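You operate a simulated robot arm through the tools that you are given. There is no shell and no other tool.

You run a simulated robot arm. Do the job below in one go: nothing can be reset, and whatever is moved stays where it is left.

TASK
Unbolt the blue bracket from the black disc and bolt the green one on.
Fine: the old one goes in the grey tray; run the nut down tight. Set down upright: what you pick out.

It is judged by the outcome, as a careful person would: the job done as asked, and still so three seconds after it is handed in. It fails if anything else is knocked over, pushed out of place, dropped, spilled or broken.

THE ROBOT
A 6-joint arm with a two-finger parallel gripper, fixed in place. Base frame: the origin is on the floor under the middle of its stand, x ahead of it, y to its left, z up. Lengths are in mm, angles in degrees, forces in N, time in s.
With the tool pointing down near the work surface it reaches from about 320 to 700 mm from the base axis. Its first joint turns from -166.0 to 166.0 degrees. Payload 4.1 kg.
The tool frame sits at the grasp point between the pads (the TCP): z along the fingers, y along the line on which they close. The tips reach 23 mm beyond it. The gripper opens to 94 mm. The fingers are 38 mm wide and 10 mm thick; the gripper's body (54 by 96 mm) begins 39 mm behind the TCP.
Orientation is told as [roll, pitch, yaw] about the base's x, y, z axes, in that order, counted from this pose: with the fingers straight down and closing along the base's y, the tool's x points along the base's -x, its y along +y and its z along -z.

THE INTERFACE
- The arm moves only by the tool nudge_tool. Its argument "commands" is a list that holds one entry, the list of rows, each a list of 7 numbers: the finger opening in mm, from 0 to 94, then the shift along the tool's x, y, z in units of 25 mm (1.0 is 25 mm), then the turn, a rotation vector about the tool's x, y, z in units of 4 degrees (1.0 is 4 degrees). In form: [[[fingers, tx, ty, tz, ax, ay, az], ...]]. A call has 1 to 20 rows; each row shifts and turns the commanded pose from where the row before left it, along the tool's axes as they then stand. A call with a number of a shift or a turn outside -1 to 1 is refused whole. Each row takes 0.2 s and may step no farther than 50 mm and 8.6 degrees from the row before; otherwise, or with a gripper value out of range, the whole call is refused. A pose out of reach is approached as far as the arm can. The call stops where the force on the tool passes 40 N (or 10 N more than at its start, if that is more) or the arm is blocked; 0.2 s more then pass. Each finger travels about 45 mm/s and halts on what it meets, pressing with about 34 N; the grip force reading is that of the motor and also rises with nothing between the fingers. The clock runs only during rows and for 0.2 s after the last one: add rows that do not move to give the fingers time. The reply holds the time, the measured pose of the TCP, the force on the tool along the base axes, the opening and the grip force, in the units named above and with some noise, with the torque about the TCP (base axes, N m) and any sound that the robot's microphone picked up.
- Cameras (640 x 400 px; columns grow to the right, rows downward): "scene" is fixed at [397.2, -513.6, 1410.7]; the picture's right is [0.05, 1.00, 0.00], its down [0.83, -0.04, -0.56] and it looks along [-0.56, 0.03, -0.83] (base axes); focal length 283 px, centre (320, 200). "wrist" rides on the gripper at [86, 16, -74] in the tool frame; the picture's right is [-0.18, 0.98, 0.00], its down [-0.58, -0.11, -0.81] and it looks along [-0.79, -0.15, 0.59] (tool axes); focal length 243 px, centre (320, 200). There is no depth. A picture from a camera that has moved, and an enlarged one, comes with that camera's place and axes in the base frame and with its lens. The place of the scene camera against the robot may be out by one fixed shift of up to 25 mm in any direction.
- grab_frame(camera): a new picture of that camera. The clock stands still meanwhile.
- lift_body(by): slides the trunk up (or, below 0, down) by that many mm; the arm rides with it, the base frame stays. It gives what a move gives, with no picture.
- enlarge(camera, box): a new picture of the part [left, top, right, bottom] of that camera's present view, enlarged. The clock stands still meanwhile.
- hand_in(): hands the job in; it is judged then, once.

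Places have to be worked out from the pictures, the camera data and where the tool is seen. Open the gripper and draw the arm clear of the work before you hand the job in, unless the task says otherwise.

The tools are called after "Emit:" as name(argument=value, ...) on one line, values as JSON. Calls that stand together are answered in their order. nudge_tool: Moves the arm, as the interface text tells. Its arguments: {"type":"object","properties":{"commands":{"type":"array"}},"required":["commands"]} The other tools are called the same way: lift_body (by) moves the trunk up or down; grab_frame (camera) takes a picture; enlarge (camera, box) takes an enlarged picture of a part of a camera's view; hand_in () hands the job in.

At the start:

```text
time_s: 0.0
tool_pos: [21.3, -419.4, 1116.1]
tcp_rot: [0.1, -0.1, 0.0]
ft_force: [1.0, 0.5, -0.3]
wrist_torque: [-0.05, 0.0, 0.0]
grip_width: 94.1
finger_force: 0.1
trunk travel left (down, up): [-525.0, 65.0]
```

scene: 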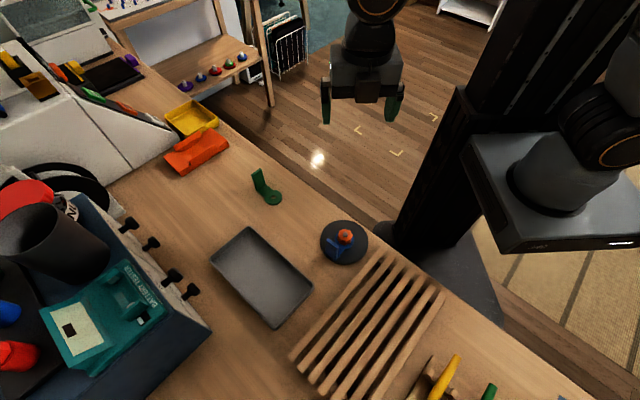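
wrist: 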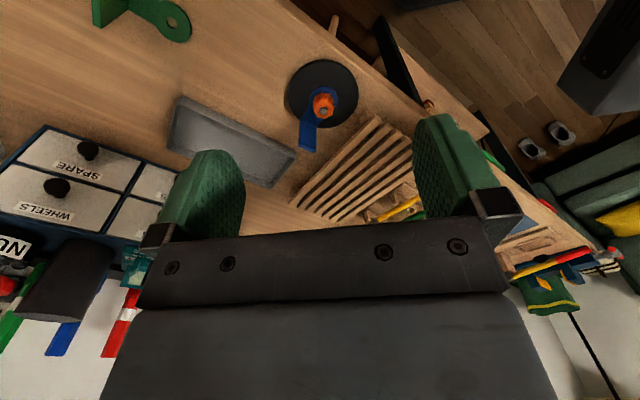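

The scene shows the black disc with a blue bracket held by an orange nut, a green bracket standing on the bench, and a grey tray. I'll look closer at each before moving.

Emit:
enlarge(camera="scene", box=[300, 200, 400, 280])

Emit:
enlarge(camera="scene", box=[200, 150, 400, 330])

Emit:
enlarge(camera="wrist", box=[90, 0, 420, 220])

Emit:
enlarge(camera="wrist", box=[270, 40, 380, 160])

Emit:
enlarge(camera="scene", box=[230, 150, 310, 220])

```text
5.00 times, centred on (350, 240) of scene
camera zoom: at [397.2, -513.6, 1410.7], right [0.05, 1.0, 0.0], down [0.83, -0.04, -0.56], along [-0.56, 0.03, -0.83], focal length 1417 px, centre (170, 0)
```

zoom: 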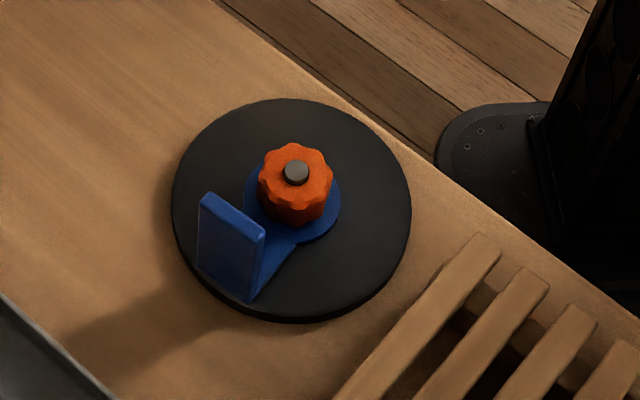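

```text
2.22 times, centred on (300, 240) of scene
camera zoom: at [397.2, -513.6, 1410.7], right [0.05, 1.0, 0.0], down [0.83, -0.04, -0.56], along [-0.56, 0.03, -0.83], focal length 630 px, centre (364, 111)
```

zoom: 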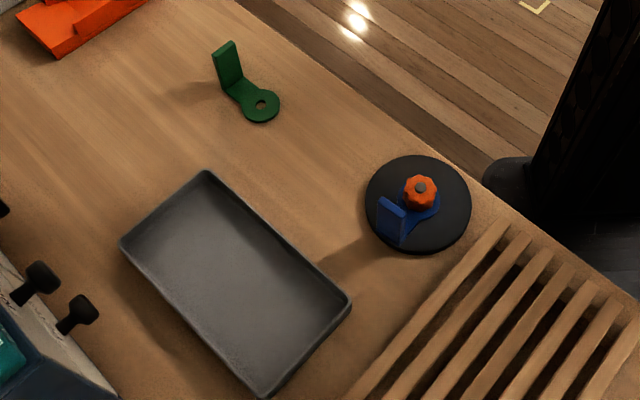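

```text
1.82 times, centred on (255, 110) of wrist
camera zoom: at [-64.5, -404.6, 1191.4], right [0.18, 0.98, 0.0], down [0.58, -0.11, 0.81], along [0.79, -0.15, -0.59], focal length 441 px, centre (438, 364)
```

zoom: 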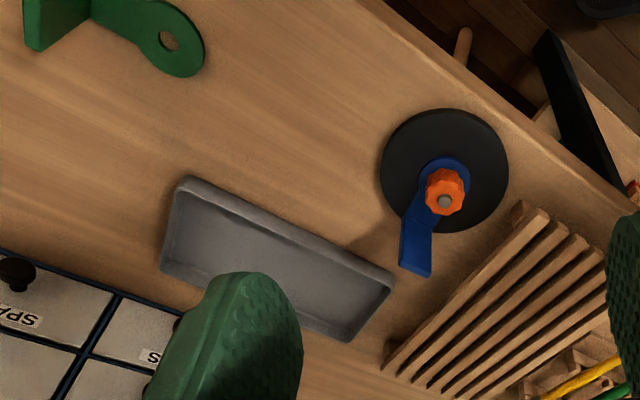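

```text
3.33 times, centred on (325, 100) of wrist
camera zoom: at [-64.5, -404.6, 1191.4], right [0.18, 0.98, 0.0], down [0.58, -0.11, 0.81], along [0.79, -0.15, -0.59], focal length 809 px, centre (303, 533)
```

zoom: 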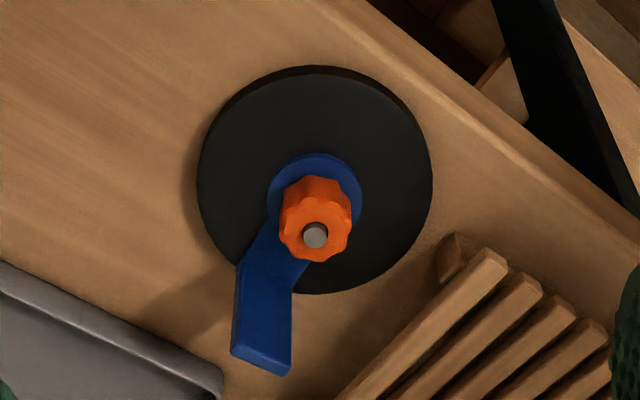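

```text
5.71 times, centred on (270, 185) of scene
camera zoom: at [397.2, -513.6, 1410.7], right [0.05, 1.0, 0.0], down [0.83, -0.04, -0.56], along [-0.56, 0.03, -0.83], focal length 1619 px, centre (606, 286)
```

zoom: 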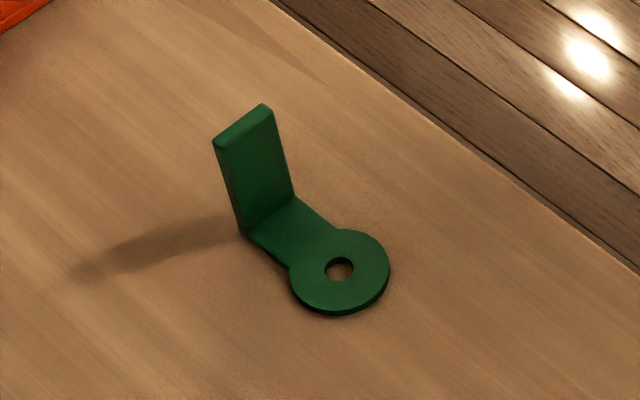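

Combining scene and wrist rays puts the stud top near [133, -437, 888]. I'll descend partway with the gripper open and offset toward the base so the wrist camera can take a second, closer view.

Emit:
nudge_tool(commands=[[[94, -0.4, -0.18, 0.8, 0, 0, 0], [94, -0.4, -0.18, 0.8, 0, 0, 0], [94, -0.4, -0.18, 0.8, 0, 0, 0], [94, -0.4, -0.18, 0.8, 0, 0, 0], [94, 0, 0, 0, 0, 0, 0]]])

Emit:
grab_frame(camera="wrist")

Emit:
grab_frame(camera="scene")

```text
time_s: 1.2
tool_pos: [63.9, -437.6, 1035.9]
tcp_rot: [0.0, 0.0, 0.0]
ft_force: [-0.3, -0.4, -1.0]
wrist_torque: [0.01, 0.01, 0.0]
grip_width: 93.9
finger_force: 0.2
trunk travel left (down, up): [-525.0, 65.0]
```

```text
taken
camera wrist: at [-23.4, -422.4, 1111.2], right [0.18, 0.98, 0.0], down [0.58, -0.11, 0.81], along [0.79, -0.15, -0.59], focal length 243 px, centre (320, 200)
```

wrist: 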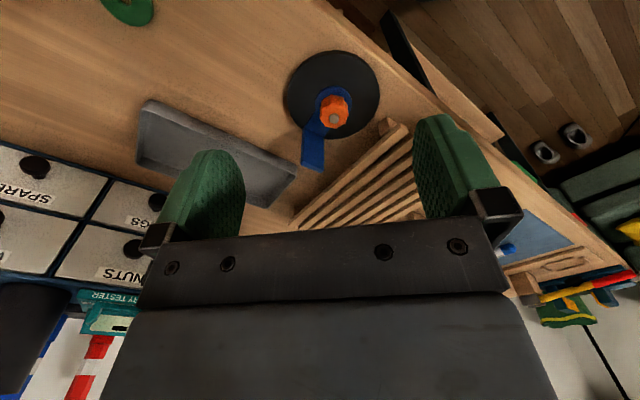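

```text
taken
```

scene: 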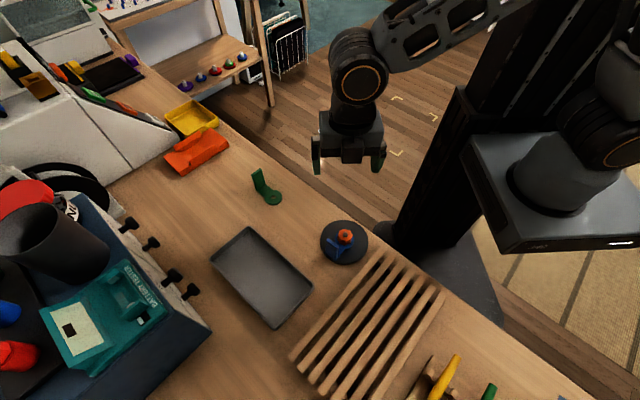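

The move landed as expected. I'll enlarge the disc region from this pose to triangulate nut, stud and disc with the wrist camera alone.

Emit:
enlarge(camera="wrist", box=[270, 40, 398, 180])

Emit:
enlarge(camera="wrist", box=[300, 80, 364, 130])

```text
2.86 times, centred on (334, 110) of wrist
camera zoom: at [-23.4, -422.4, 1111.2], right [0.18, 0.98, 0.0], down [0.58, -0.11, 0.81], along [0.79, -0.15, -0.59], focal length 693 px, centre (280, 457)
```

zoom: 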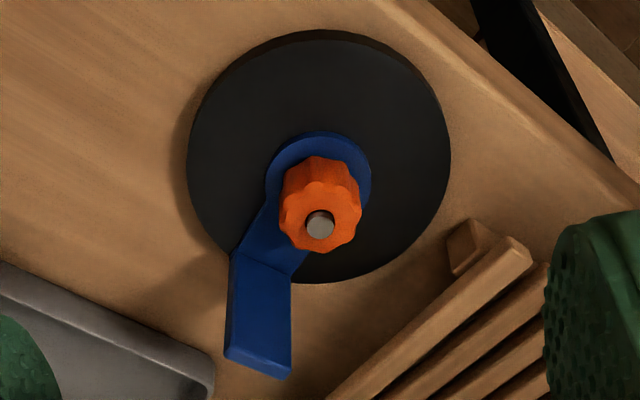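

```text
8.00 times, centred on (332, 105) of wrist
camera zoom: at [-23.4, -422.4, 1111.2], right [0.18, 0.98, 0.0], down [0.58, -0.11, 0.81], along [0.79, -0.15, -0.59], focal length 1941 px, centre (224, 960)
```

zoom: 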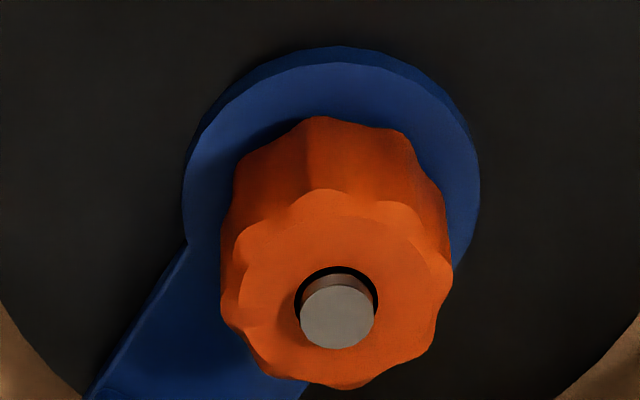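

Rough triangulation puts the stud top at z≈890–905 near x≈133. I'll move directly above the nut, still well clear (TCP ≈ 980), and look again for a wider baseline.

Emit:
nudge_tool(commands=[[[94, -0.71, 0, 0.56, 0, 0, 0], [94, -0.71, 0, 0.56, 0, 0, 0], [94, -0.71, 0, 0.56, 0, 0, 0], [94, -0.71, 0, 0.56, 0, 0, 0], [94, 0, 0, 0, 0, 0, 0], [94, 0, 0, 0, 0, 0, 0]]])

Emit:
grab_frame(camera="wrist")

Emit:
enlarge(camera="wrist", box=[240, 20, 400, 130])

Emit:
enlarge(camera="scene", box=[300, 120, 420, 270])

```text
time_s: 2.6
tool_pos: [134.0, -438.2, 979.0]
tcp_rot: [0.1, -0.1, 0.1]
ft_force: [0.3, 0.1, 0.0]
wrist_torque: [0.0, -0.01, -0.02]
grip_width: 93.8
finger_force: 0.1
trunk travel left (down, up): [-525.0, 65.0]
```

```text
taken
camera wrist: at [47.2, -422.8, 1055.2], right [0.18, 0.98, 0.0], down [0.58, -0.11, 0.81], along [0.79, -0.15, -0.59], focal length 243 px, centre (320, 200)
```

wrist: 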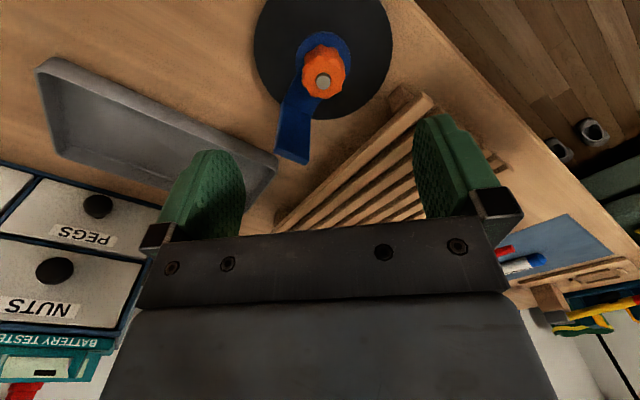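

```text
3.64 times, centred on (320, 75) of wrist
camera zoom: at [47.2, -422.8, 1055.2], right [0.18, 0.98, 0.0], down [0.58, -0.11, 0.81], along [0.79, -0.15, -0.59], focal length 882 px, centre (320, 654)
```

zoom: 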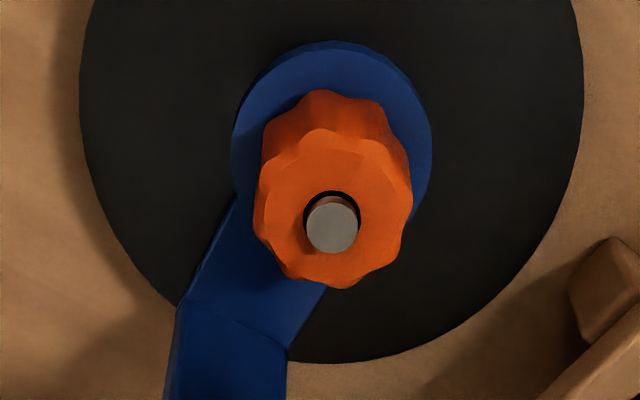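

```text
2.67 times, centred on (360, 195) of scene
camera zoom: at [397.2, -513.6, 1410.7], right [0.05, 1.0, 0.0], down [0.83, -0.04, -0.56], along [-0.56, 0.03, -0.83], focal length 756 px, centre (213, 213)
```

zoom: 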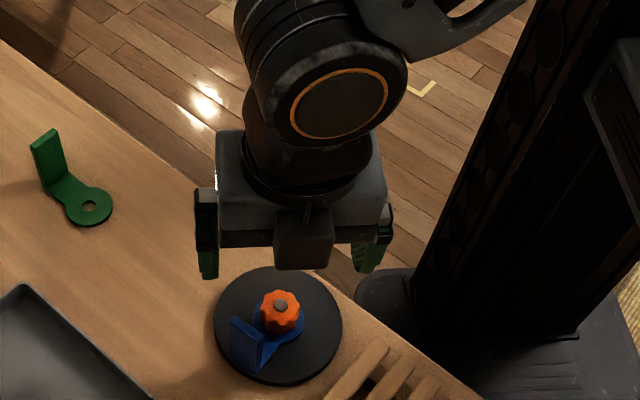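

Wrist triangulation gives stud ≈ [133, -436.3, 890], nut Ø≈30 from z≈871 to 886, and a blue upright wall about 42 mm from the stud toward (+x, -y) rising to ≈ 926. I want to check the gripper's own shape (the box on its front) and the bench around before descending near that wall.

Emit:
enlarge(camera="scene", box=[350, 120, 410, 230])

Emit:
enlarge(camera="scene", box=[365, 130, 465, 240])

Emit:
enlarge(camera="scene", box=[300, 130, 390, 270])

Emit:
enlarge(camera="wrist", box=[0, 40, 320, 240])

```text
3.64 times, centred on (380, 175) of scene
camera zoom: at [397.2, -513.6, 1410.7], right [0.05, 1.0, 0.0], down [0.83, -0.04, -0.56], along [-0.56, 0.03, -0.83], focal length 1030 px, centre (102, 291)
```

zoom: 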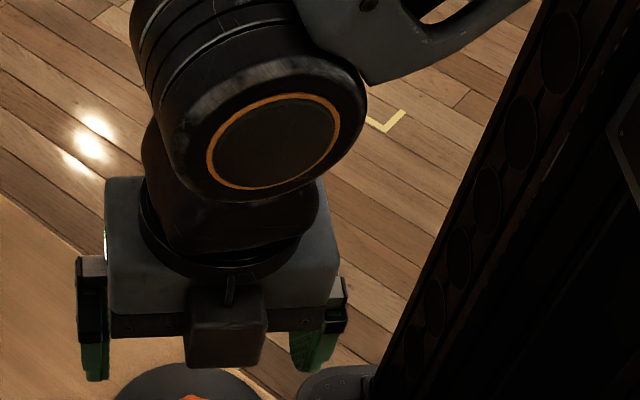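

```text
3.64 times, centred on (415, 185) of scene
camera zoom: at [397.2, -513.6, 1410.7], right [0.05, 1.0, 0.0], down [0.83, -0.04, -0.56], along [-0.56, 0.03, -0.83], focal length 1030 px, centre (-26, 254)
```

zoom: 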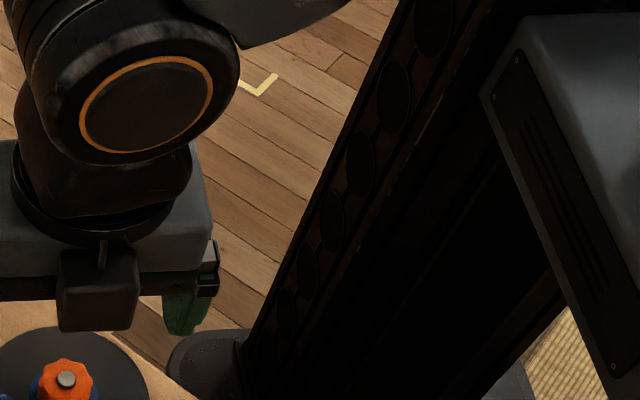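

```text
2.86 times, centred on (345, 200) of scene
camera zoom: at [397.2, -513.6, 1410.7], right [0.05, 1.0, 0.0], down [0.83, -0.04, -0.56], along [-0.56, 0.03, -0.83], focal length 810 px, centre (249, 200)
```

zoom: 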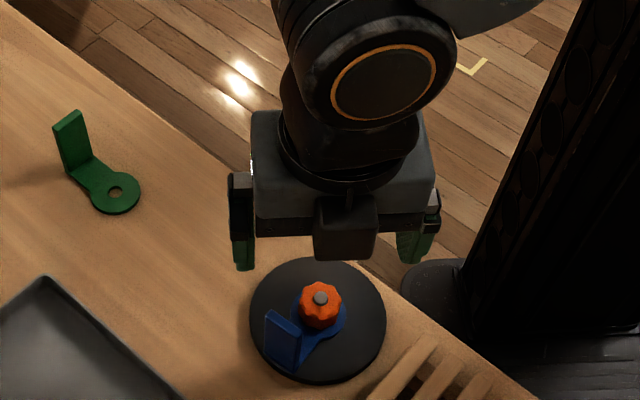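

```text
2.00 times, centred on (160, 140) of wrist
camera zoom: at [47.2, -422.8, 1055.2], right [0.18, 0.98, 0.0], down [0.58, -0.11, 0.81], along [0.79, -0.15, -0.59], focal length 485 px, centre (640, 320)
```

zoom: 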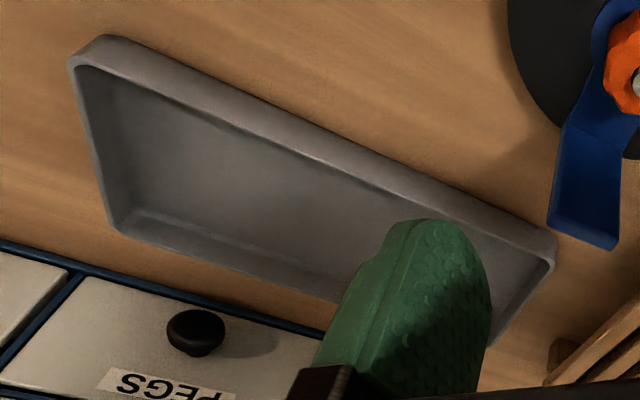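

The front box sits at body height, so with tips at ≈873 the body clears the wall top. I'll centre over the stud (+2 mm y), turn 40° so the fingers straddle away from the wall, narrow to 46 mm, and descend to TCP ≈ 926, tips still above the stud.

Emit:
nudge_tool(commands=[[[70, 0, 0.08, 0, 0, 0, 1], [60, 0, 0, 0, 0, 0, 1], [50, 0, 0, 0, 0, 0, 1], [46, 0, 0, 0, 0, 0, 1], [46, 0, 0, 0, 0, 0, 1], [46, 0, 0, 0.4, 0, 0, 1], [46, 0, 0, 0.4, 0, 0, 1], [46, 0, 0, 0.4, 0, 0, 1], [46, 0, 0, 0.4, 0, 0, 1], [46, 0, 0, 0.4, 0, 0, 1], [46, 0, 0, 0.16, 0, 0, 0], [46, 0, 0, 0, 0, 0, 0]]])

Emit:
grab_frame(camera="wrist")

Emit:
enlarge(camera="scene", box=[300, 130, 390, 270])

```text
time_s: 5.2
tool_pos: [133.4, -435.8, 925.8]
tcp_rot: [0.0, 0.0, -40.1]
ft_force: [-0.1, 0.3, -0.5]
wrist_torque: [0.0, 0.01, 0.0]
grip_width: 46.1
finger_force: 0.0
trunk travel left (down, up): [-525.0, 65.0]
```

```text
taken
camera wrist: at [77.3, -368.7, 1001.5], right [0.77, 0.63, 0.0], down [0.38, -0.46, 0.81], along [0.51, -0.62, -0.59], focal length 243 px, centre (320, 200)
```

wrist: 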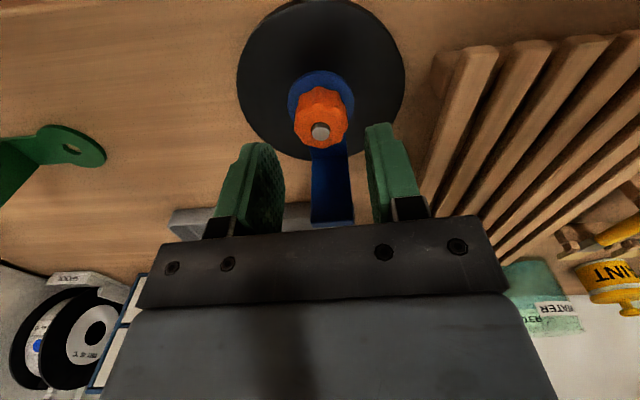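

```text
2.86 times, centred on (345, 200) of scene
camera zoom: at [397.2, -513.6, 1410.7], right [0.05, 1.0, 0.0], down [0.83, -0.04, -0.56], along [-0.56, 0.03, -0.83], focal length 810 px, centre (249, 200)
```

zoom: 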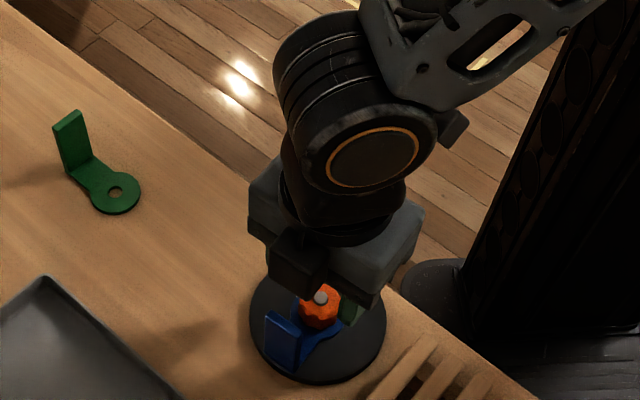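

The stud sits on the tool axis (column 320) and its top works out at z≈888–889; the wall top is ≈922. Descending 30 mm so tips reach ≈873 around the nut, still open.

Emit:
nudge_tool(commands=[[[46, 0, 0, 0.3, 0, 0, 0], [46, 0, 0, 0.3, 0, 0, 0], [46, 0, 0, 0.3, 0, 0, 0], [46, 0, 0, 0.28, 0, 0, 0], [46, 0, 0, 0, 0, 0, 0]]])

Emit:
enlarge(camera="wrist", box=[200, 80, 440, 240])

Emit:
enlarge(camera="scene", box=[310, 170, 390, 280])

```text
time_s: 6.4
tool_pos: [132.3, -434.6, 896.0]
tcp_rot: [-0.1, 0.0, -40.0]
ft_force: [-0.5, 0.5, -0.3]
wrist_torque: [-0.01, 0.01, 0.0]
grip_width: 45.9
finger_force: 0.1
trunk travel left (down, up): [-525.0, 65.0]
```

```text
2.50 times, centred on (320, 160) of wrist
camera zoom: at [77.3, -368.8, 971.8], right [0.77, 0.63, 0.0], down [0.38, -0.46, 0.81], along [0.51, -0.62, -0.59], focal length 606 px, centre (320, 300)
```

zoom: 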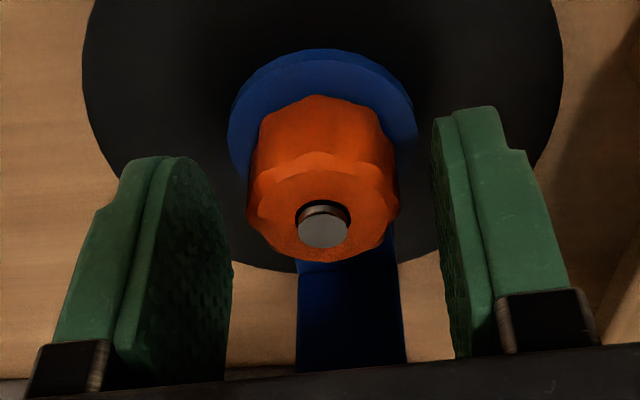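

```text
3.64 times, centred on (350, 225) of scene
camera zoom: at [397.2, -513.6, 1410.7], right [0.05, 1.0, 0.0], down [0.83, -0.04, -0.56], along [-0.56, 0.03, -0.83], focal length 1030 px, centre (211, 109)
```

zoom: 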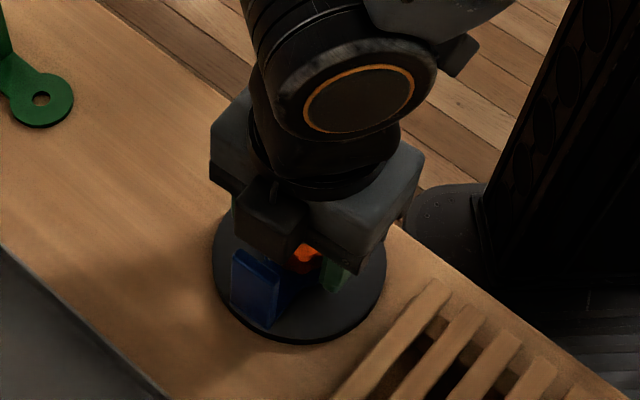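

Fingers straddle the nut symmetrically with tips just above the bracket plate. Closing on the nut now and reading the grip.

Emit:
nudge_tool(commands=[[[20, 0, 0, 0, 0, 0, 0], [20, 0, 0, 0, 0, 0, 0], [20, 0, 0, 0, 0, 0, 0], [20, 0, 0, 0, 0, 0, 0]]])

Emit:
enlarge(camera="wrist", box=[200, 80, 440, 240])

```text
time_s: 7.4
tool_pos: [133.6, -435.0, 896.4]
tcp_rot: [-0.1, 0.0, -40.0]
ft_force: [2.7, 3.4, 0.3]
wrist_torque: [0.11, -0.13, 0.02]
grip_width: 30.8
finger_force: 33.7
trunk travel left (down, up): [-525.0, 65.0]
```

```text
2.50 times, centred on (320, 160) of wrist
camera zoom: at [77.5, -368.5, 971.9], right [0.77, 0.63, 0.0], down [0.38, -0.46, 0.81], along [0.51, -0.62, -0.59], focal length 606 px, centre (320, 300)
```

zoom: 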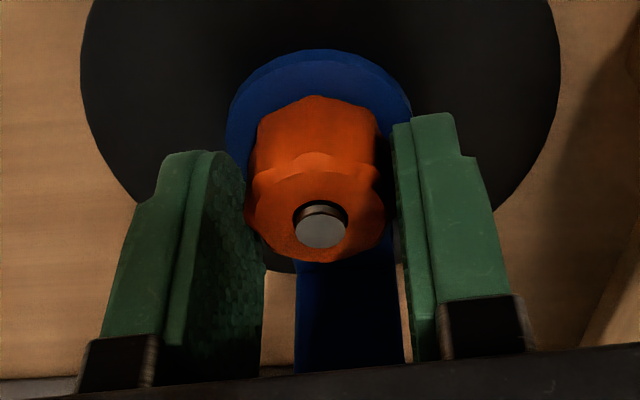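

Gripped at 30.8 mm with 34 N. Now turning counter-clockwise (seen from above) 20° as a test, watching torque and vertical force.

Emit:
nudge_tool(commands=[[[20, 0, 0, 0, 0, 0, -1], [20, 0, 0, 0, 0, 0, -1], [20, 0, 0, 0, 0, 0, -1], [20, 0, 0, 0, 0, 0, -1], [20, 0, 0, 0, 0, 0, -1]]])

Emit:
enlarge(camera="wrist", box=[200, 80, 440, 240])

```text
time_s: 8.6
tool_pos: [134.0, -434.5, 896.9]
tcp_rot: [0.0, 0.0, -19.9]
ft_force: [4.6, 2.5, 0.1]
wrist_torque: [0.13, -0.15, 0.01]
grip_width: 31.0
finger_force: 33.9
trunk travel left (down, up): [-525.0, 65.0]
```

```text
2.50 times, centred on (320, 160) of wrist
camera zoom: at [57.5, -391.8, 972.0], right [0.51, 0.86, 0.0], down [0.51, -0.3, 0.81], along [0.69, -0.41, -0.59], focal length 606 px, centre (320, 300)
```

zoom: 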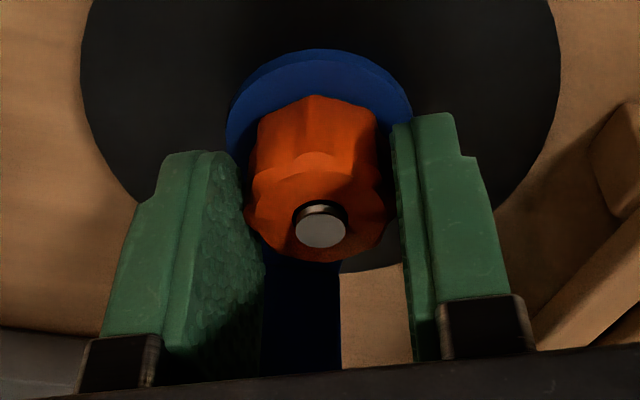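

The nut turns with the gripper (same lobe pattern relative to the pads) and the torque is small. Continuing 80° counter-clockwise, watching vertical force to learn the thread pitch.

Emit:
nudge_tool(commands=[[[20, 0, 0, 0, 0, 0, -1], [20, 0, 0, 0, 0, 0, -1], [20, 0, 0, 0, 0, 0, -1], [20, 0, 0, 0, 0, 0, -1], [20, 0, 0, 0, 0, 0, -1], [20, 0, 0, 0, 0, 0, -1], [20, 0, 0, 0, 0, 0, -1], [20, 0, 0, 0, 0, 0, -1], [20, 0, 0, 0, 0, 0, -1], [20, 0, 0, 0, 0, 0, -1], [20, 0, 0, 0, 0, 0, -1], [20, 0, 0, 0, 0, 0, -1], [20, 0, 0, 0, 0, 0, -1], [20, 0, 0, 0, 0, 0, -1], [20, 0, 0, 0, 0, 0, -1], [20, 0, 0, 0, 0, 0, -1], [20, 0, 0, 0, 0, 0, -1], [20, 0, 0, 0, 0, 0, -1], [20, 0, 0, 0, 0, 0, -1], [20, 0, 0, 0, 0, 0, -1]]])

Emit:
enlarge(camera="wrist", box=[200, 80, 440, 240])

```text
time_s: 12.8
tool_pos: [133.3, -433.6, 896.8]
tcp_rot: [0.0, 0.1, 60.1]
ft_force: [1.0, 0.3, 8.1]
wrist_torque: [0.04, 0.03, 0.0]
grip_width: 30.8
finger_force: 33.8
trunk travel left (down, up): [-525.0, 65.0]
```

```text
2.50 times, centred on (320, 160) of wrist
camera zoom: at [76.2, -503.6, 972.2], right [-0.76, 0.65, 0.0], down [0.38, 0.45, 0.81], along [0.52, 0.61, -0.59], focal length 606 px, centre (320, 300)
```

zoom: 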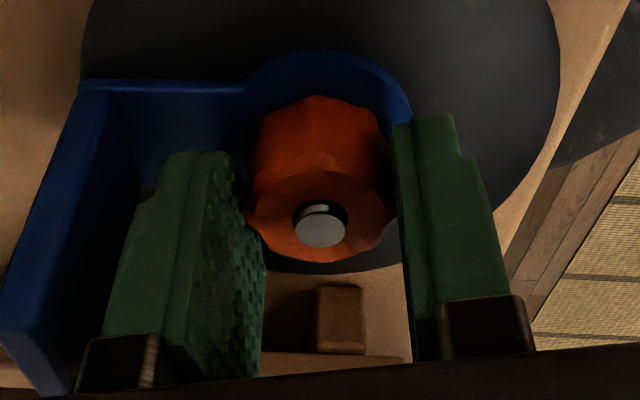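

Vertical force rose to +8 N, so the nut is climbing under the pads. Continuing another 80° with a small lift (≈0.5 mm first, then ≈2 mm/turn).

Emit:
nudge_tool(commands=[[[20, 0, 0, -0.02, 0, 0, -1], [20, 0, 0, -0.001, 0, 0, -1], [20, 0, 0, -0.001, 0, 0, -1], [20, 0, 0, -0.001, 0, 0, -1], [20, 0, 0, -0.001, 0, 0, -1], [20, 0, 0, -0.001, 0, 0, -1], [20, 0, 0, -0.001, 0, 0, -1], [20, 0, 0, -0.001, 0, 0, -1], [20, 0, 0, -0.001, 0, 0, -1], [20, 0, 0, -0.001, 0, 0, -1], [20, 0, 0, -0.001, 0, 0, -1], [20, 0, 0, -0.001, 0, 0, -1], [20, 0, 0, -0.001, 0, 0, -1], [20, 0, 0, -0.001, 0, 0, -1], [20, 0, 0, -0.001, 0, 0, -1], [20, 0, 0, -0.001, 0, 0, -1], [20, 0, 0, -0.001, 0, 0, -1], [20, 0, 0, -0.001, 0, 0, -1], [20, 0, 0, -0.001, 0, 0, -1], [20, 0, 0, -0.001, 0, 0, -1]]])

Emit:
enlarge(camera="wrist", box=[200, 80, 440, 240])

```text
time_s: 14.8
tool_pos: [134.4, -434.4, 896.4]
tcp_rot: [1.1, 0.2, 95.0]
ft_force: [-38.9, -7.7, 3.7]
wrist_torque: [0.05, 0.64, -0.02]
grip_width: 30.8
finger_force: 34.4
out of reach, approached as far as the arm can: row 9, 10
trunk travel left (down, up): [-525.0, 65.0]
stopped in row 10: the force on the tool passed its limit at 50 N (the readings are from after the stop); the commanded pose is now the measured one
```

```text
2.50 times, centred on (320, 160) of wrist
camera zoom: at [126.9, -523.3, 972.8], right [-0.99, 0.1, 0.02], down [0.07, 0.59, 0.8], along [0.07, 0.8, -0.6], focal length 606 px, centre (320, 300)
```

zoom: 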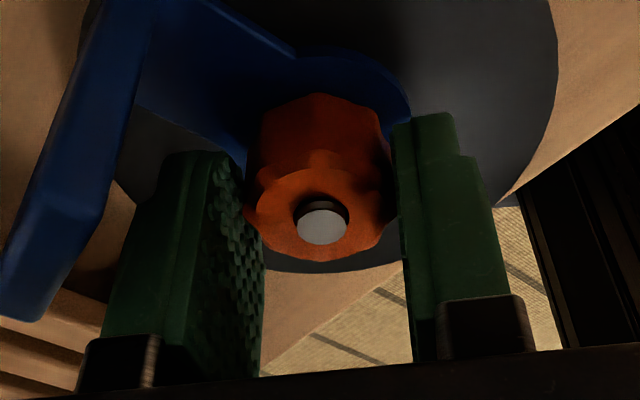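

The wrist reached its limit near yaw +93°, and side load built up. I'll open to 44 mm to release, and back off 4° clockwise, to unload before reading the pose again.

Emit:
nudge_tool(commands=[[[44, 0, 0, 0, 0, 0, 0], [44, 0, 0, 0, 0, 0, 0], [44, 0, 0, 0, 0, 0, 1], [44, 0, 0, 0, 0, 0, 1], [44, 0, 0, 0, 0, 0, 0]]])

Emit:
enlarge(camera="wrist", box=[200, 80, 440, 240])

Emit:
enlarge(camera="scene", box=[310, 170, 390, 280])

```text
time_s: 16.0
tool_pos: [140.7, -433.5, 897.9]
tcp_rot: [1.1, 0.3, 87.1]
ft_force: [-2.1, 0.4, 0.1]
wrist_torque: [-0.02, 0.06, 0.02]
grip_width: 45.0
finger_force: 1.4
trunk travel left (down, up): [-525.0, 65.0]
```

```text
2.50 times, centred on (320, 160) of wrist
camera zoom: at [121.4, -520.0, 972.8], right [-0.97, 0.23, 0.02], down [0.15, 0.58, 0.8], along [0.18, 0.78, -0.6], focal length 606 px, centre (320, 300)
```

zoom: 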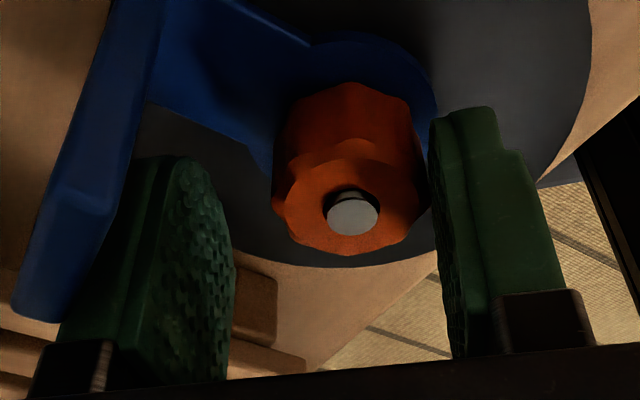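

```text
3.64 times, centred on (350, 225) of scene
camera zoom: at [397.2, -513.6, 1410.7], right [0.05, 1.0, 0.0], down [0.83, -0.04, -0.56], along [-0.56, 0.03, -0.83], focal length 1030 px, centre (211, 109)
```

zoom: 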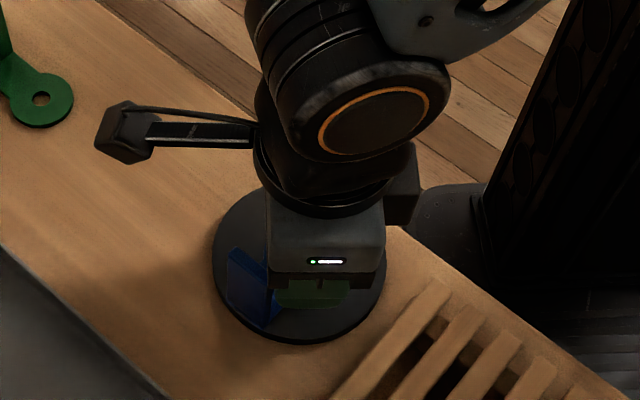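

Released; the tool sprang to x≈140.7 with a 1.1° tilt, the disc unmoved. I'll shift back over the stud (≈[133.4, -435.2]), level the tilt, and verify before rotating back.

Emit:
nudge_tool(commands=[[[44, 0.083, 0.284, 0, 0.089, 0.271, 0], [44, 0, 0, 0, 0, 0, 0], [44, 0, 0, 0, 0, 0, 0]]])

Emit:
enlarge(camera="wrist", box=[200, 80, 440, 240])

```text
time_s: 16.8
tool_pos: [133.0, -435.8, 895.9]
tcp_rot: [0.8, 1.4, 87.2]
ft_force: [0.4, 0.6, 0.3]
wrist_torque: [-0.03, 0.0, 0.0]
grip_width: 43.9
finger_force: 0.0
trunk travel left (down, up): [-525.0, 65.0]
```

```text
2.50 times, centred on (320, 160) of wrist
camera zoom: at [113.9, -520.1, 974.5], right [-0.97, 0.23, 0.01], down [0.15, 0.59, 0.79], along [0.18, 0.77, -0.61], focal length 606 px, centre (320, 300)
```

zoom: 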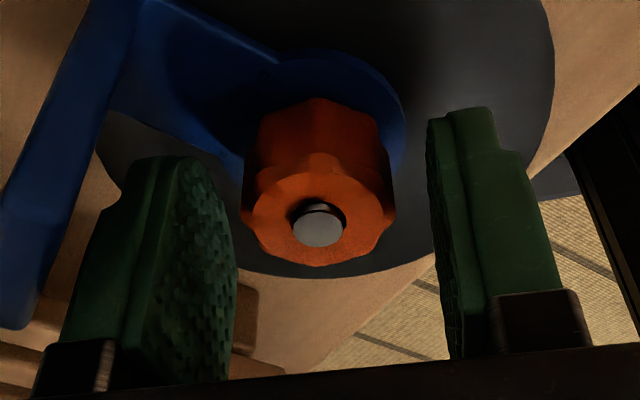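

Roll/pitch turn out to be tool-attached (roll = −tool x, pitch = +tool y), so I'll correct with +0.2/−0.35 units. Then rotate clockwise back at 38 mm opening in two calls (76° + 80°), with a wrist view to confirm nothing is touched.

Emit:
nudge_tool(commands=[[[38, 0, 0, 0, 0.2, -0.35, 0], [38, 0, 0, 0, 0, 0, 1], [38, 0, 0, 0, 0, 0, 1], [38, 0, 0, 0, 0, 0, 1], [38, 0, 0, 0, 0, 0, 1], [38, 0, 0, 0, 0, 0, 1], [38, 0, 0, 0, 0, 0, 1], [38, 0, 0, 0, 0, 0, 1], [38, 0, 0, 0, 0, 0, 1], [38, 0, 0, 0, 0, 0, 1], [38, 0, 0, 0, 0, 0, 1], [38, 0, 0, 0, 0, 0, 1], [38, 0, 0, 0, 0, 0, 1], [38, 0, 0, 0, 0, 0, 1], [38, 0, 0, 0, 0, 0, 1], [38, 0, 0, 0, 0, 0, 1], [38, 0, 0, 0, 0, 0, 1], [38, 0, 0, 0, 0, 0, 1], [38, 0, 0, 0, 0, 0, 1], [38, 0, 0, 0, 0, 0, 1]]])

Emit:
enlarge(camera="wrist", box=[200, 80, 440, 240])

Emit:
nudge_tool(commands=[[[38, 0, 0, 0, 0, 0, 1], [38, 0, 0, 0, 0, 0, 1], [38, 0, 0, 0, 0, 0, 1], [38, 0, 0, 0, 0, 0, 1], [38, 0, 0, 0, 0, 0, 1], [38, 0, 0, 0, 0, 0, 1], [38, 0, 0, 0, 0, 0, 1], [38, 0, 0, 0, 0, 0, 1], [38, 0, 0, 0, 0, 0, 1], [38, 0, 0, 0, 0, 0, 1], [38, 0, 0, 0, 0, 0, 1], [38, 0, 0, 0, 0, 0, 1], [38, 0, 0, 0, 0, 0, 1], [38, 0, 0, 0, 0, 0, 1], [38, 0, 0, 0, 0, 0, 1], [38, 0, 0, 0, 0, 0, 1], [38, 0, 0, 0, 0, 0, 1], [38, 0, 0, 0, 0, 0, 1], [38, 0, 0, 0, 0, 0, 1], [38, 0, 0, 0, 0, 0, 1]]])

Emit:
enlarge(camera="wrist", box=[200, 80, 440, 240])

```text
time_s: 21.0
tool_pos: [133.8, -434.2, 895.8]
tcp_rot: [0.0, -0.1, 11.1]
ft_force: [0.5, 0.5, -0.1]
wrist_torque: [-0.01, 0.02, 0.03]
grip_width: 37.9
finger_force: 0.1
trunk travel left (down, up): [-525.0, 65.0]
```

```text
2.50 times, centred on (320, 160) of wrist
camera zoom: at [45.5, -437.2, 971.8], right [-0.01, 1.0, 0.0], down [0.59, 0.0, 0.81], along [0.81, 0.01, -0.59], focal length 606 px, centre (320, 300)
```

zoom: 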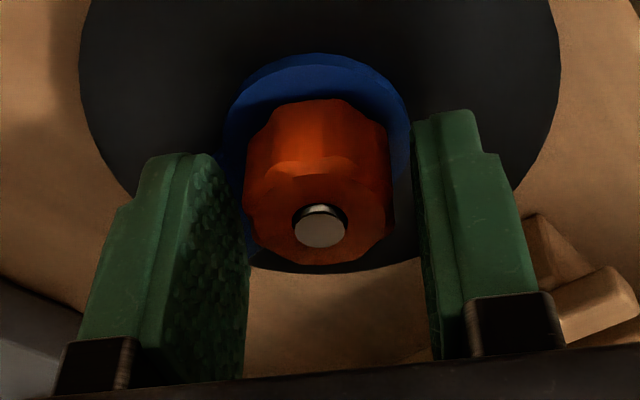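

```text
time_s: 25.2
tool_pos: [133.5, -434.8, 897.9]
tcp_rot: [0.0, -0.1, -68.9]
ft_force: [-0.3, -0.3, -1.1]
wrist_torque: [-0.01, -0.02, -0.03]
grip_width: 38.0
finger_force: 0.1
trunk travel left (down, up): [-525.0, 65.0]
```

```text
2.50 times, centred on (320, 160) of wrist
camera zoom: at [117.4, -350.3, 972.0], right [0.98, 0.18, 0.0], down [0.11, -0.58, 0.81], along [0.15, -0.79, -0.59], focal length 606 px, centre (320, 300)
```

zoom: 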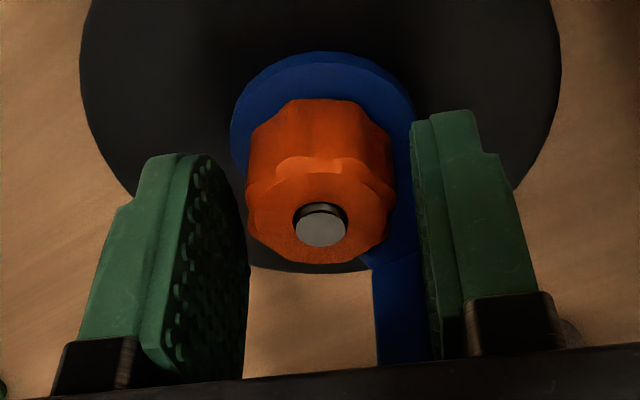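

Motion is clean and centred. Continuing clockwise 80° to yaw ≈ -149 to gain unscrewing range.

Emit:
nudge_tool(commands=[[[38, 0, 0, 0, 0, 0, 1], [38, 0, 0, 0, 0, 0, 1], [38, 0, 0, 0, 0, 0, 1], [38, 0, 0, 0, 0, 0, 1], [38, 0, 0, 0, 0, 0, 1], [38, 0, 0, 0, 0, 0, 1], [38, 0, 0, 0, 0, 0, 1], [38, 0, 0, 0, 0, 0, 1], [38, 0, 0, 0, 0, 0, 1], [38, 0, 0, 0, 0, 0, 1], [38, 0, 0, 0, 0, 0, 1], [38, 0, 0, 0, 0, 0, 1], [38, 0, 0, 0, 0, 0, 1], [38, 0, 0, 0, 0, 0, 1], [38, 0, 0, 0, 0, 0, 1], [38, 0, 0, 0, 0, 0, 1], [38, 0, 0, 0, 0, 0, 1], [38, 0, 0, 0, 0, 0, 1], [38, 0, 0, 0, 0, 0, 1], [38, 0, 0, 0, 0, 0, 1]]])

Emit:
enlarge(camera="wrist", box=[200, 80, 440, 240])

Emit:
grab_frame(camera="scene")

```text
time_s: 29.4
tool_pos: [133.3, -435.4, 897.0]
tcp_rot: [0.0, -0.1, -148.9]
ft_force: [-0.9, 0.0, -0.6]
wrist_torque: [0.01, -0.02, 0.02]
grip_width: 37.8
finger_force: 0.1
trunk travel left (down, up): [-525.0, 65.0]
```

```text
2.50 times, centred on (320, 160) of wrist
camera zoom: at [215.6, -406.1, 972.1], right [0.35, -0.94, 0.0], down [-0.55, -0.21, 0.81], along [-0.76, -0.28, -0.59], focal length 606 px, centre (320, 300)
```

zoom: 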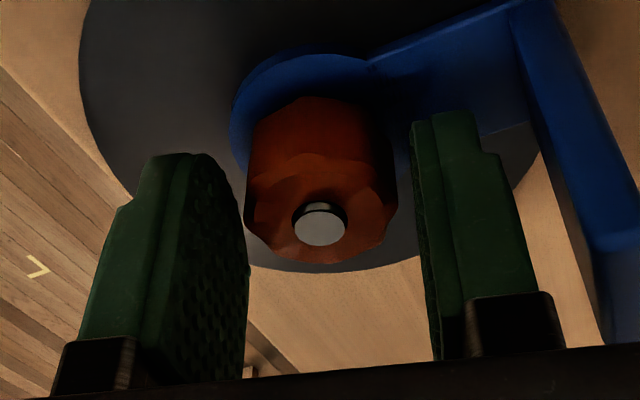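

```text
taken
```

scene: 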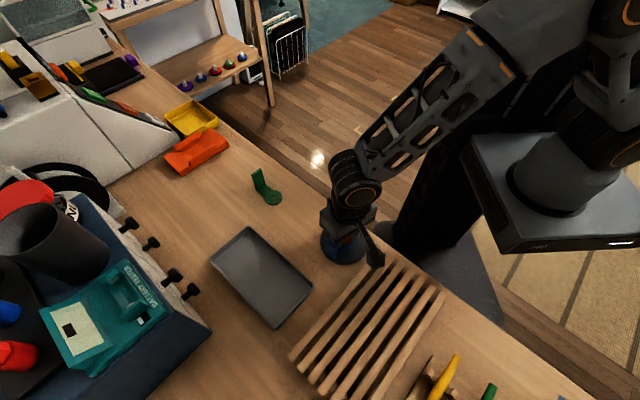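

Still clean. Another 72° clockwise to yaw ≈ -221, watching for an out-of-reach note.

Emit:
nudge_tool(commands=[[[38, 0, 0, 0, 0, 0, 1], [38, 0, 0, 0, 0, 0, 1], [38, 0, 0, 0, 0, 0, 1], [38, 0, 0, 0, 0, 0, 1], [38, 0, 0, 0, 0, 0, 1], [38, 0, 0, 0, 0, 0, 1], [38, 0, 0, 0, 0, 0, 1], [38, 0, 0, 0, 0, 0, 1], [38, 0, 0, 0, 0, 0, 1], [38, 0, 0, 0, 0, 0, 1], [38, 0, 0, 0, 0, 0, 1], [38, 0, 0, 0, 0, 0, 1], [38, 0, 0, 0, 0, 0, 1], [38, 0, 0, 0, 0, 0, 1], [38, 0, 0, 0, 0, 0, 1], [38, 0, 0, 0, 0, 0, 1], [38, 0, 0, 0, 0, 0, 1], [38, 0, 0, 0, 0, 0, 1]]])

Emit:
enlarge(camera="wrist", box=[200, 80, 440, 240])

```text
time_s: 33.2
tool_pos: [133.9, -435.0, 895.5]
tcp_rot: [0.0, 0.0, 139.1]
ft_force: [0.2, 0.3, -0.1]
wrist_torque: [-0.03, -0.01, -0.01]
grip_width: 38.0
finger_force: 0.2
trunk travel left (down, up): [-525.0, 65.0]
```

```text
2.50 times, centred on (320, 160) of wrist
camera zoom: at [187.9, -505.3, 971.8], right [-0.78, -0.62, 0.0], down [-0.37, 0.46, 0.81], along [-0.5, 0.63, -0.59], focal length 606 px, centre (320, 300)
```

zoom: 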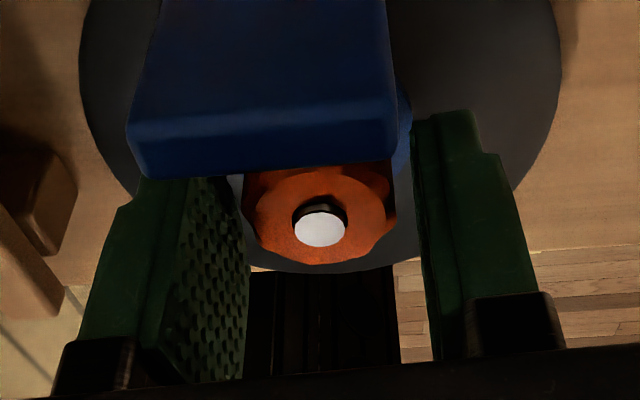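

At yaw -221 (reads 139.1) and centred, no limit hit. I'll grip, then unscrew 72° + 80° with ≈2.75 mm/turn lift, checking force at the end of each.

Emit:
nudge_tool(commands=[[[20, 0, 0, 0, 0, 0, 0], [20, 0, 0, 0, 0, 0, 0], [20, 0, 0, -0.0012, 0, 0, -1], [20, 0, 0, -0.0012, 0, 0, -1], [20, 0, 0, -0.0012, 0, 0, -1], [20, 0, 0, -0.0012, 0, 0, -1], [20, 0, 0, -0.0012, 0, 0, -1], [20, 0, 0, -0.0012, 0, 0, -1], [20, 0, 0, -0.0012, 0, 0, -1], [20, 0, 0, -0.0012, 0, 0, -1], [20, 0, 0, -0.0012, 0, 0, -1], [20, 0, 0, -0.0012, 0, 0, -1], [20, 0, 0, -0.0012, 0, 0, -1], [20, 0, 0, -0.0012, 0, 0, -1], [20, 0, 0, -0.0012, 0, 0, -1], [20, 0, 0, -0.0012, 0, 0, -1], [20, 0, 0, -0.0012, 0, 0, -1], [20, 0, 0, -0.0012, 0, 0, -1], [20, 0, 0, -0.0012, 0, 0, -1], [20, 0, 0, -0.0012, 0, 0, -1]]])

Emit:
nudge_tool(commands=[[[20, 0, 0, -0.0012, 0, 0, -1], [20, 0, 0, -0.0012, 0, 0, -1], [20, 0, 0, -0.0012, 0, 0, -1], [20, 0, 0, -0.0012, 0, 0, -1], [20, 0, 0, -0.0012, 0, 0, -1], [20, 0, 0, -0.0012, 0, 0, -1], [20, 0, 0, -0.0012, 0, 0, -1], [20, 0, 0, -0.0012, 0, 0, -1], [20, 0, 0, -0.0012, 0, 0, -1], [20, 0, 0, -0.0012, 0, 0, -1], [20, 0, 0, -0.0012, 0, 0, -1], [20, 0, 0, -0.0012, 0, 0, -1], [20, 0, 0, -0.0012, 0, 0, -1], [20, 0, 0, -0.0012, 0, 0, -1], [20, 0, 0, -0.0012, 0, 0, -1], [20, 0, 0, -0.0012, 0, 0, -1], [20, 0, 0, -0.0012, 0, 0, -1], [20, 0, 0, -0.0012, 0, 0, -1], [20, 0, 0, -0.0012, 0, 0, -1], [20, 0, 0, -0.0012, 0, 0, -1]]])

Emit:
enlarge(camera="wrist", box=[200, 80, 440, 240])

```text
time_s: 37.4
tool_pos: [134.3, -435.4, 898.0]
tcp_rot: [0.0, 0.0, -148.8]
ft_force: [0.1, -0.2, 2.7]
wrist_torque: [0.06, 0.0, 0.02]
grip_width: 30.9
finger_force: 33.7
trunk travel left (down, up): [-525.0, 65.0]
```

```text
time_s: 41.6
tool_pos: [134.4, -434.6, 896.4]
tcp_rot: [0.0, 0.0, -68.8]
ft_force: [2.7, -5.8, 13.4]
wrist_torque: [-0.13, -0.01, 0.0]
grip_width: 31.1
finger_force: 33.8
trunk travel left (down, up): [-525.0, 65.0]
```

```text
2.50 times, centred on (320, 160) of wrist
camera zoom: at [117.3, -350.2, 972.1], right [0.98, 0.18, 0.0], down [0.11, -0.58, 0.81], along [0.15, -0.79, -0.59], focal length 606 px, centre (320, 300)
```

zoom: 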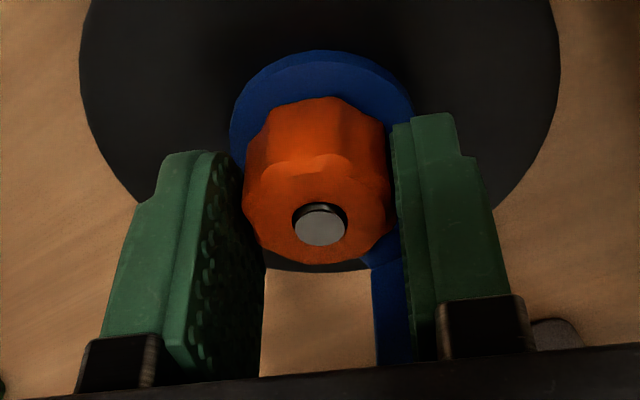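

Vertical force has grown to 13 N and the camera height barely changed, so the tiny per-row lifts may not be taking effect. I'll lift 0.75 mm in a single row and see how force and pose respond.

Emit:
nudge_tool(commands=[[[20, 0, 0, -0.03, 0, 0, 0], [20, 0, 0, 0, 0, 0, 0]]])

Emit:
enlarge(camera="wrist", box=[260, 120, 380, 200])

```text
time_s: 42.2
tool_pos: [133.7, -435.8, 896.9]
tcp_rot: [0.0, 0.0, -68.8]
ft_force: [2.6, -6.5, 5.2]
wrist_torque: [-0.19, -0.06, 0.0]
grip_width: 30.9
finger_force: 33.9
trunk travel left (down, up): [-525.0, 65.0]
```

```text
5.00 times, centred on (320, 160) of wrist
camera zoom: at [117.5, -350.4, 972.6], right [0.98, 0.18, 0.0], down [0.11, -0.58, 0.81], along [0.15, -0.79, -0.59], focal length 1213 px, centre (320, 400)
```

zoom: 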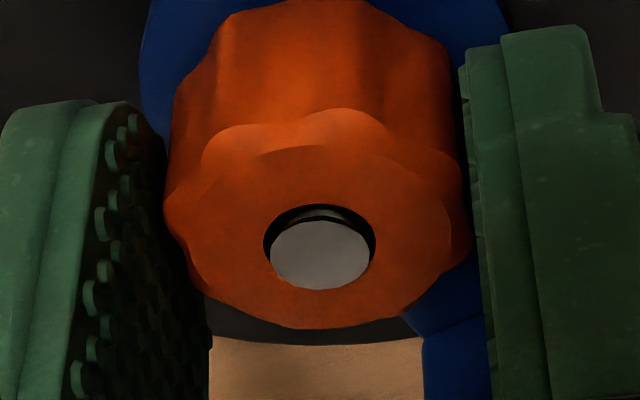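

Stiffness is ≈11 N/mm, and lifts of that size do register, so pitch looks near 2.7 mm/turn. I'll continue 80° + 72° counter-clockwise with discrete 0.25 mm lifts instead.

Emit:
nudge_tool(commands=[[[20, 0, 0, 0, 0, 0, -1], [20, 0, 0, 0, 0, 0, -1], [20, 0, 0, -0.01, 0, 0, -1], [20, 0, 0, 0, 0, 0, -1], [20, 0, 0, 0, 0, 0, -1], [20, 0, 0, 0, 0, 0, -1], [20, 0, 0, 0, 0, 0, -1], [20, 0, 0, 0, 0, 0, -1], [20, 0, 0, -0.01, 0, 0, -1], [20, 0, 0, 0, 0, 0, -1], [20, 0, 0, 0, 0, 0, -1], [20, 0, 0, 0, 0, 0, -1], [20, 0, 0, 0, 0, 0, -1], [20, 0, 0, 0, 0, 0, -1], [20, 0, 0, -0.01, 0, 0, -1], [20, 0, 0, 0, 0, 0, -1], [20, 0, 0, 0, 0, 0, -1], [20, 0, 0, 0, 0, 0, -1], [20, 0, 0, 0, 0, 0, -1], [20, 0, 0, 0, 0, 0, -1]]])

Emit:
enlarge(camera="wrist", box=[260, 120, 380, 200])

Emit:
nudge_tool(commands=[[[20, 0, 0, 0, 0, 0, -1], [20, 0, 0, 0, 0, 0, -1], [20, 0, 0, -0.01, 0, 0, -1], [20, 0, 0, 0, 0, 0, -1], [20, 0, 0, 0, 0, 0, -1], [20, 0, 0, 0, 0, 0, -1], [20, 0, 0, 0, 0, 0, -1], [20, 0, 0, 0, 0, 0, -1], [20, 0, 0, -0.01, 0, 0, -1], [20, 0, 0, 0, 0, 0, -1], [20, 0, 0, 0, 0, 0, -1], [20, 0, 0, 0, 0, 0, -1], [20, 0, 0, 0, 0, 0, -1], [20, 0, 0, 0, 0, 0, -1], [20, 0, 0, -0.01, 0, 0, -1], [20, 0, 0, 0, 0, 0, -1], [20, 0, 0, 0, 0, 0, -1], [20, 0, 0, 0, 0, 0, -1]]])

Emit:
enlarge(camera="wrist", box=[260, 120, 380, 200])

```text
time_s: 46.4
tool_pos: [134.1, -435.5, 898.0]
tcp_rot: [0.0, 0.0, 11.3]
ft_force: [4.5, 0.7, 2.3]
wrist_torque: [0.08, -0.05, -0.03]
grip_width: 30.7
finger_force: 33.3
trunk travel left (down, up): [-525.0, 65.0]
```

```text
5.00 times, centred on (320, 160) of wrist
camera zoom: at [45.5, -437.5, 973.3], right [-0.01, 1.0, 0.0], down [0.59, 0.01, 0.81], along [0.81, 0.01, -0.59], focal length 1213 px, centre (320, 400)
```

zoom: 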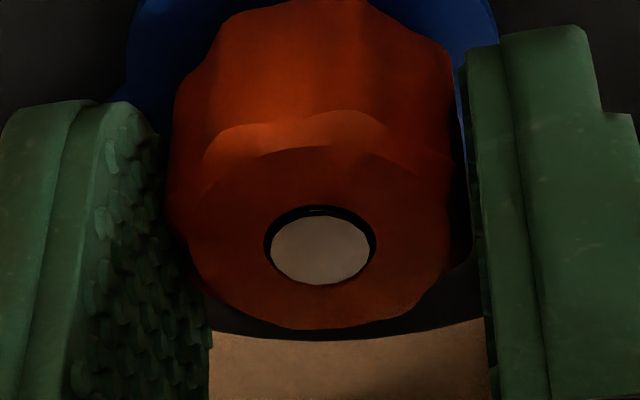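

```text
time_s: 50.2
tool_pos: [133.0, -434.9, 897.5]
tcp_rot: [0.1, -0.1, 83.2]
ft_force: [2.0, 0.0, 1.9]
wrist_torque: [-0.02, -0.06, 0.02]
grip_width: 30.6
finger_force: 34.2
trunk travel left (down, up): [-525.0, 65.0]
```

```text
5.00 times, centred on (320, 160) of wrist
camera zoom: at [107.1, -520.6, 974.0], right [-0.95, 0.3, 0.0], down [0.18, 0.56, 0.81], along [0.24, 0.77, -0.59], focal length 1213 px, centre (320, 400)
```

zoom: 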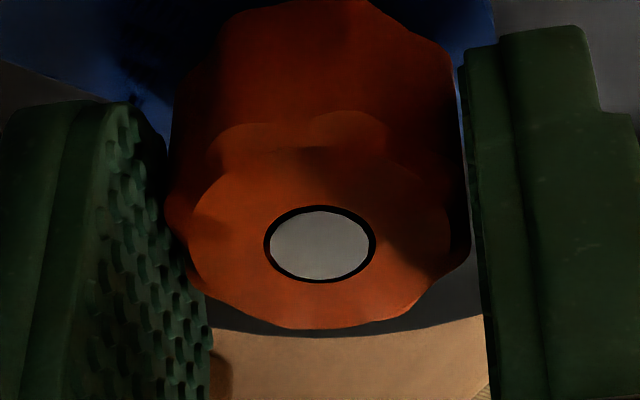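

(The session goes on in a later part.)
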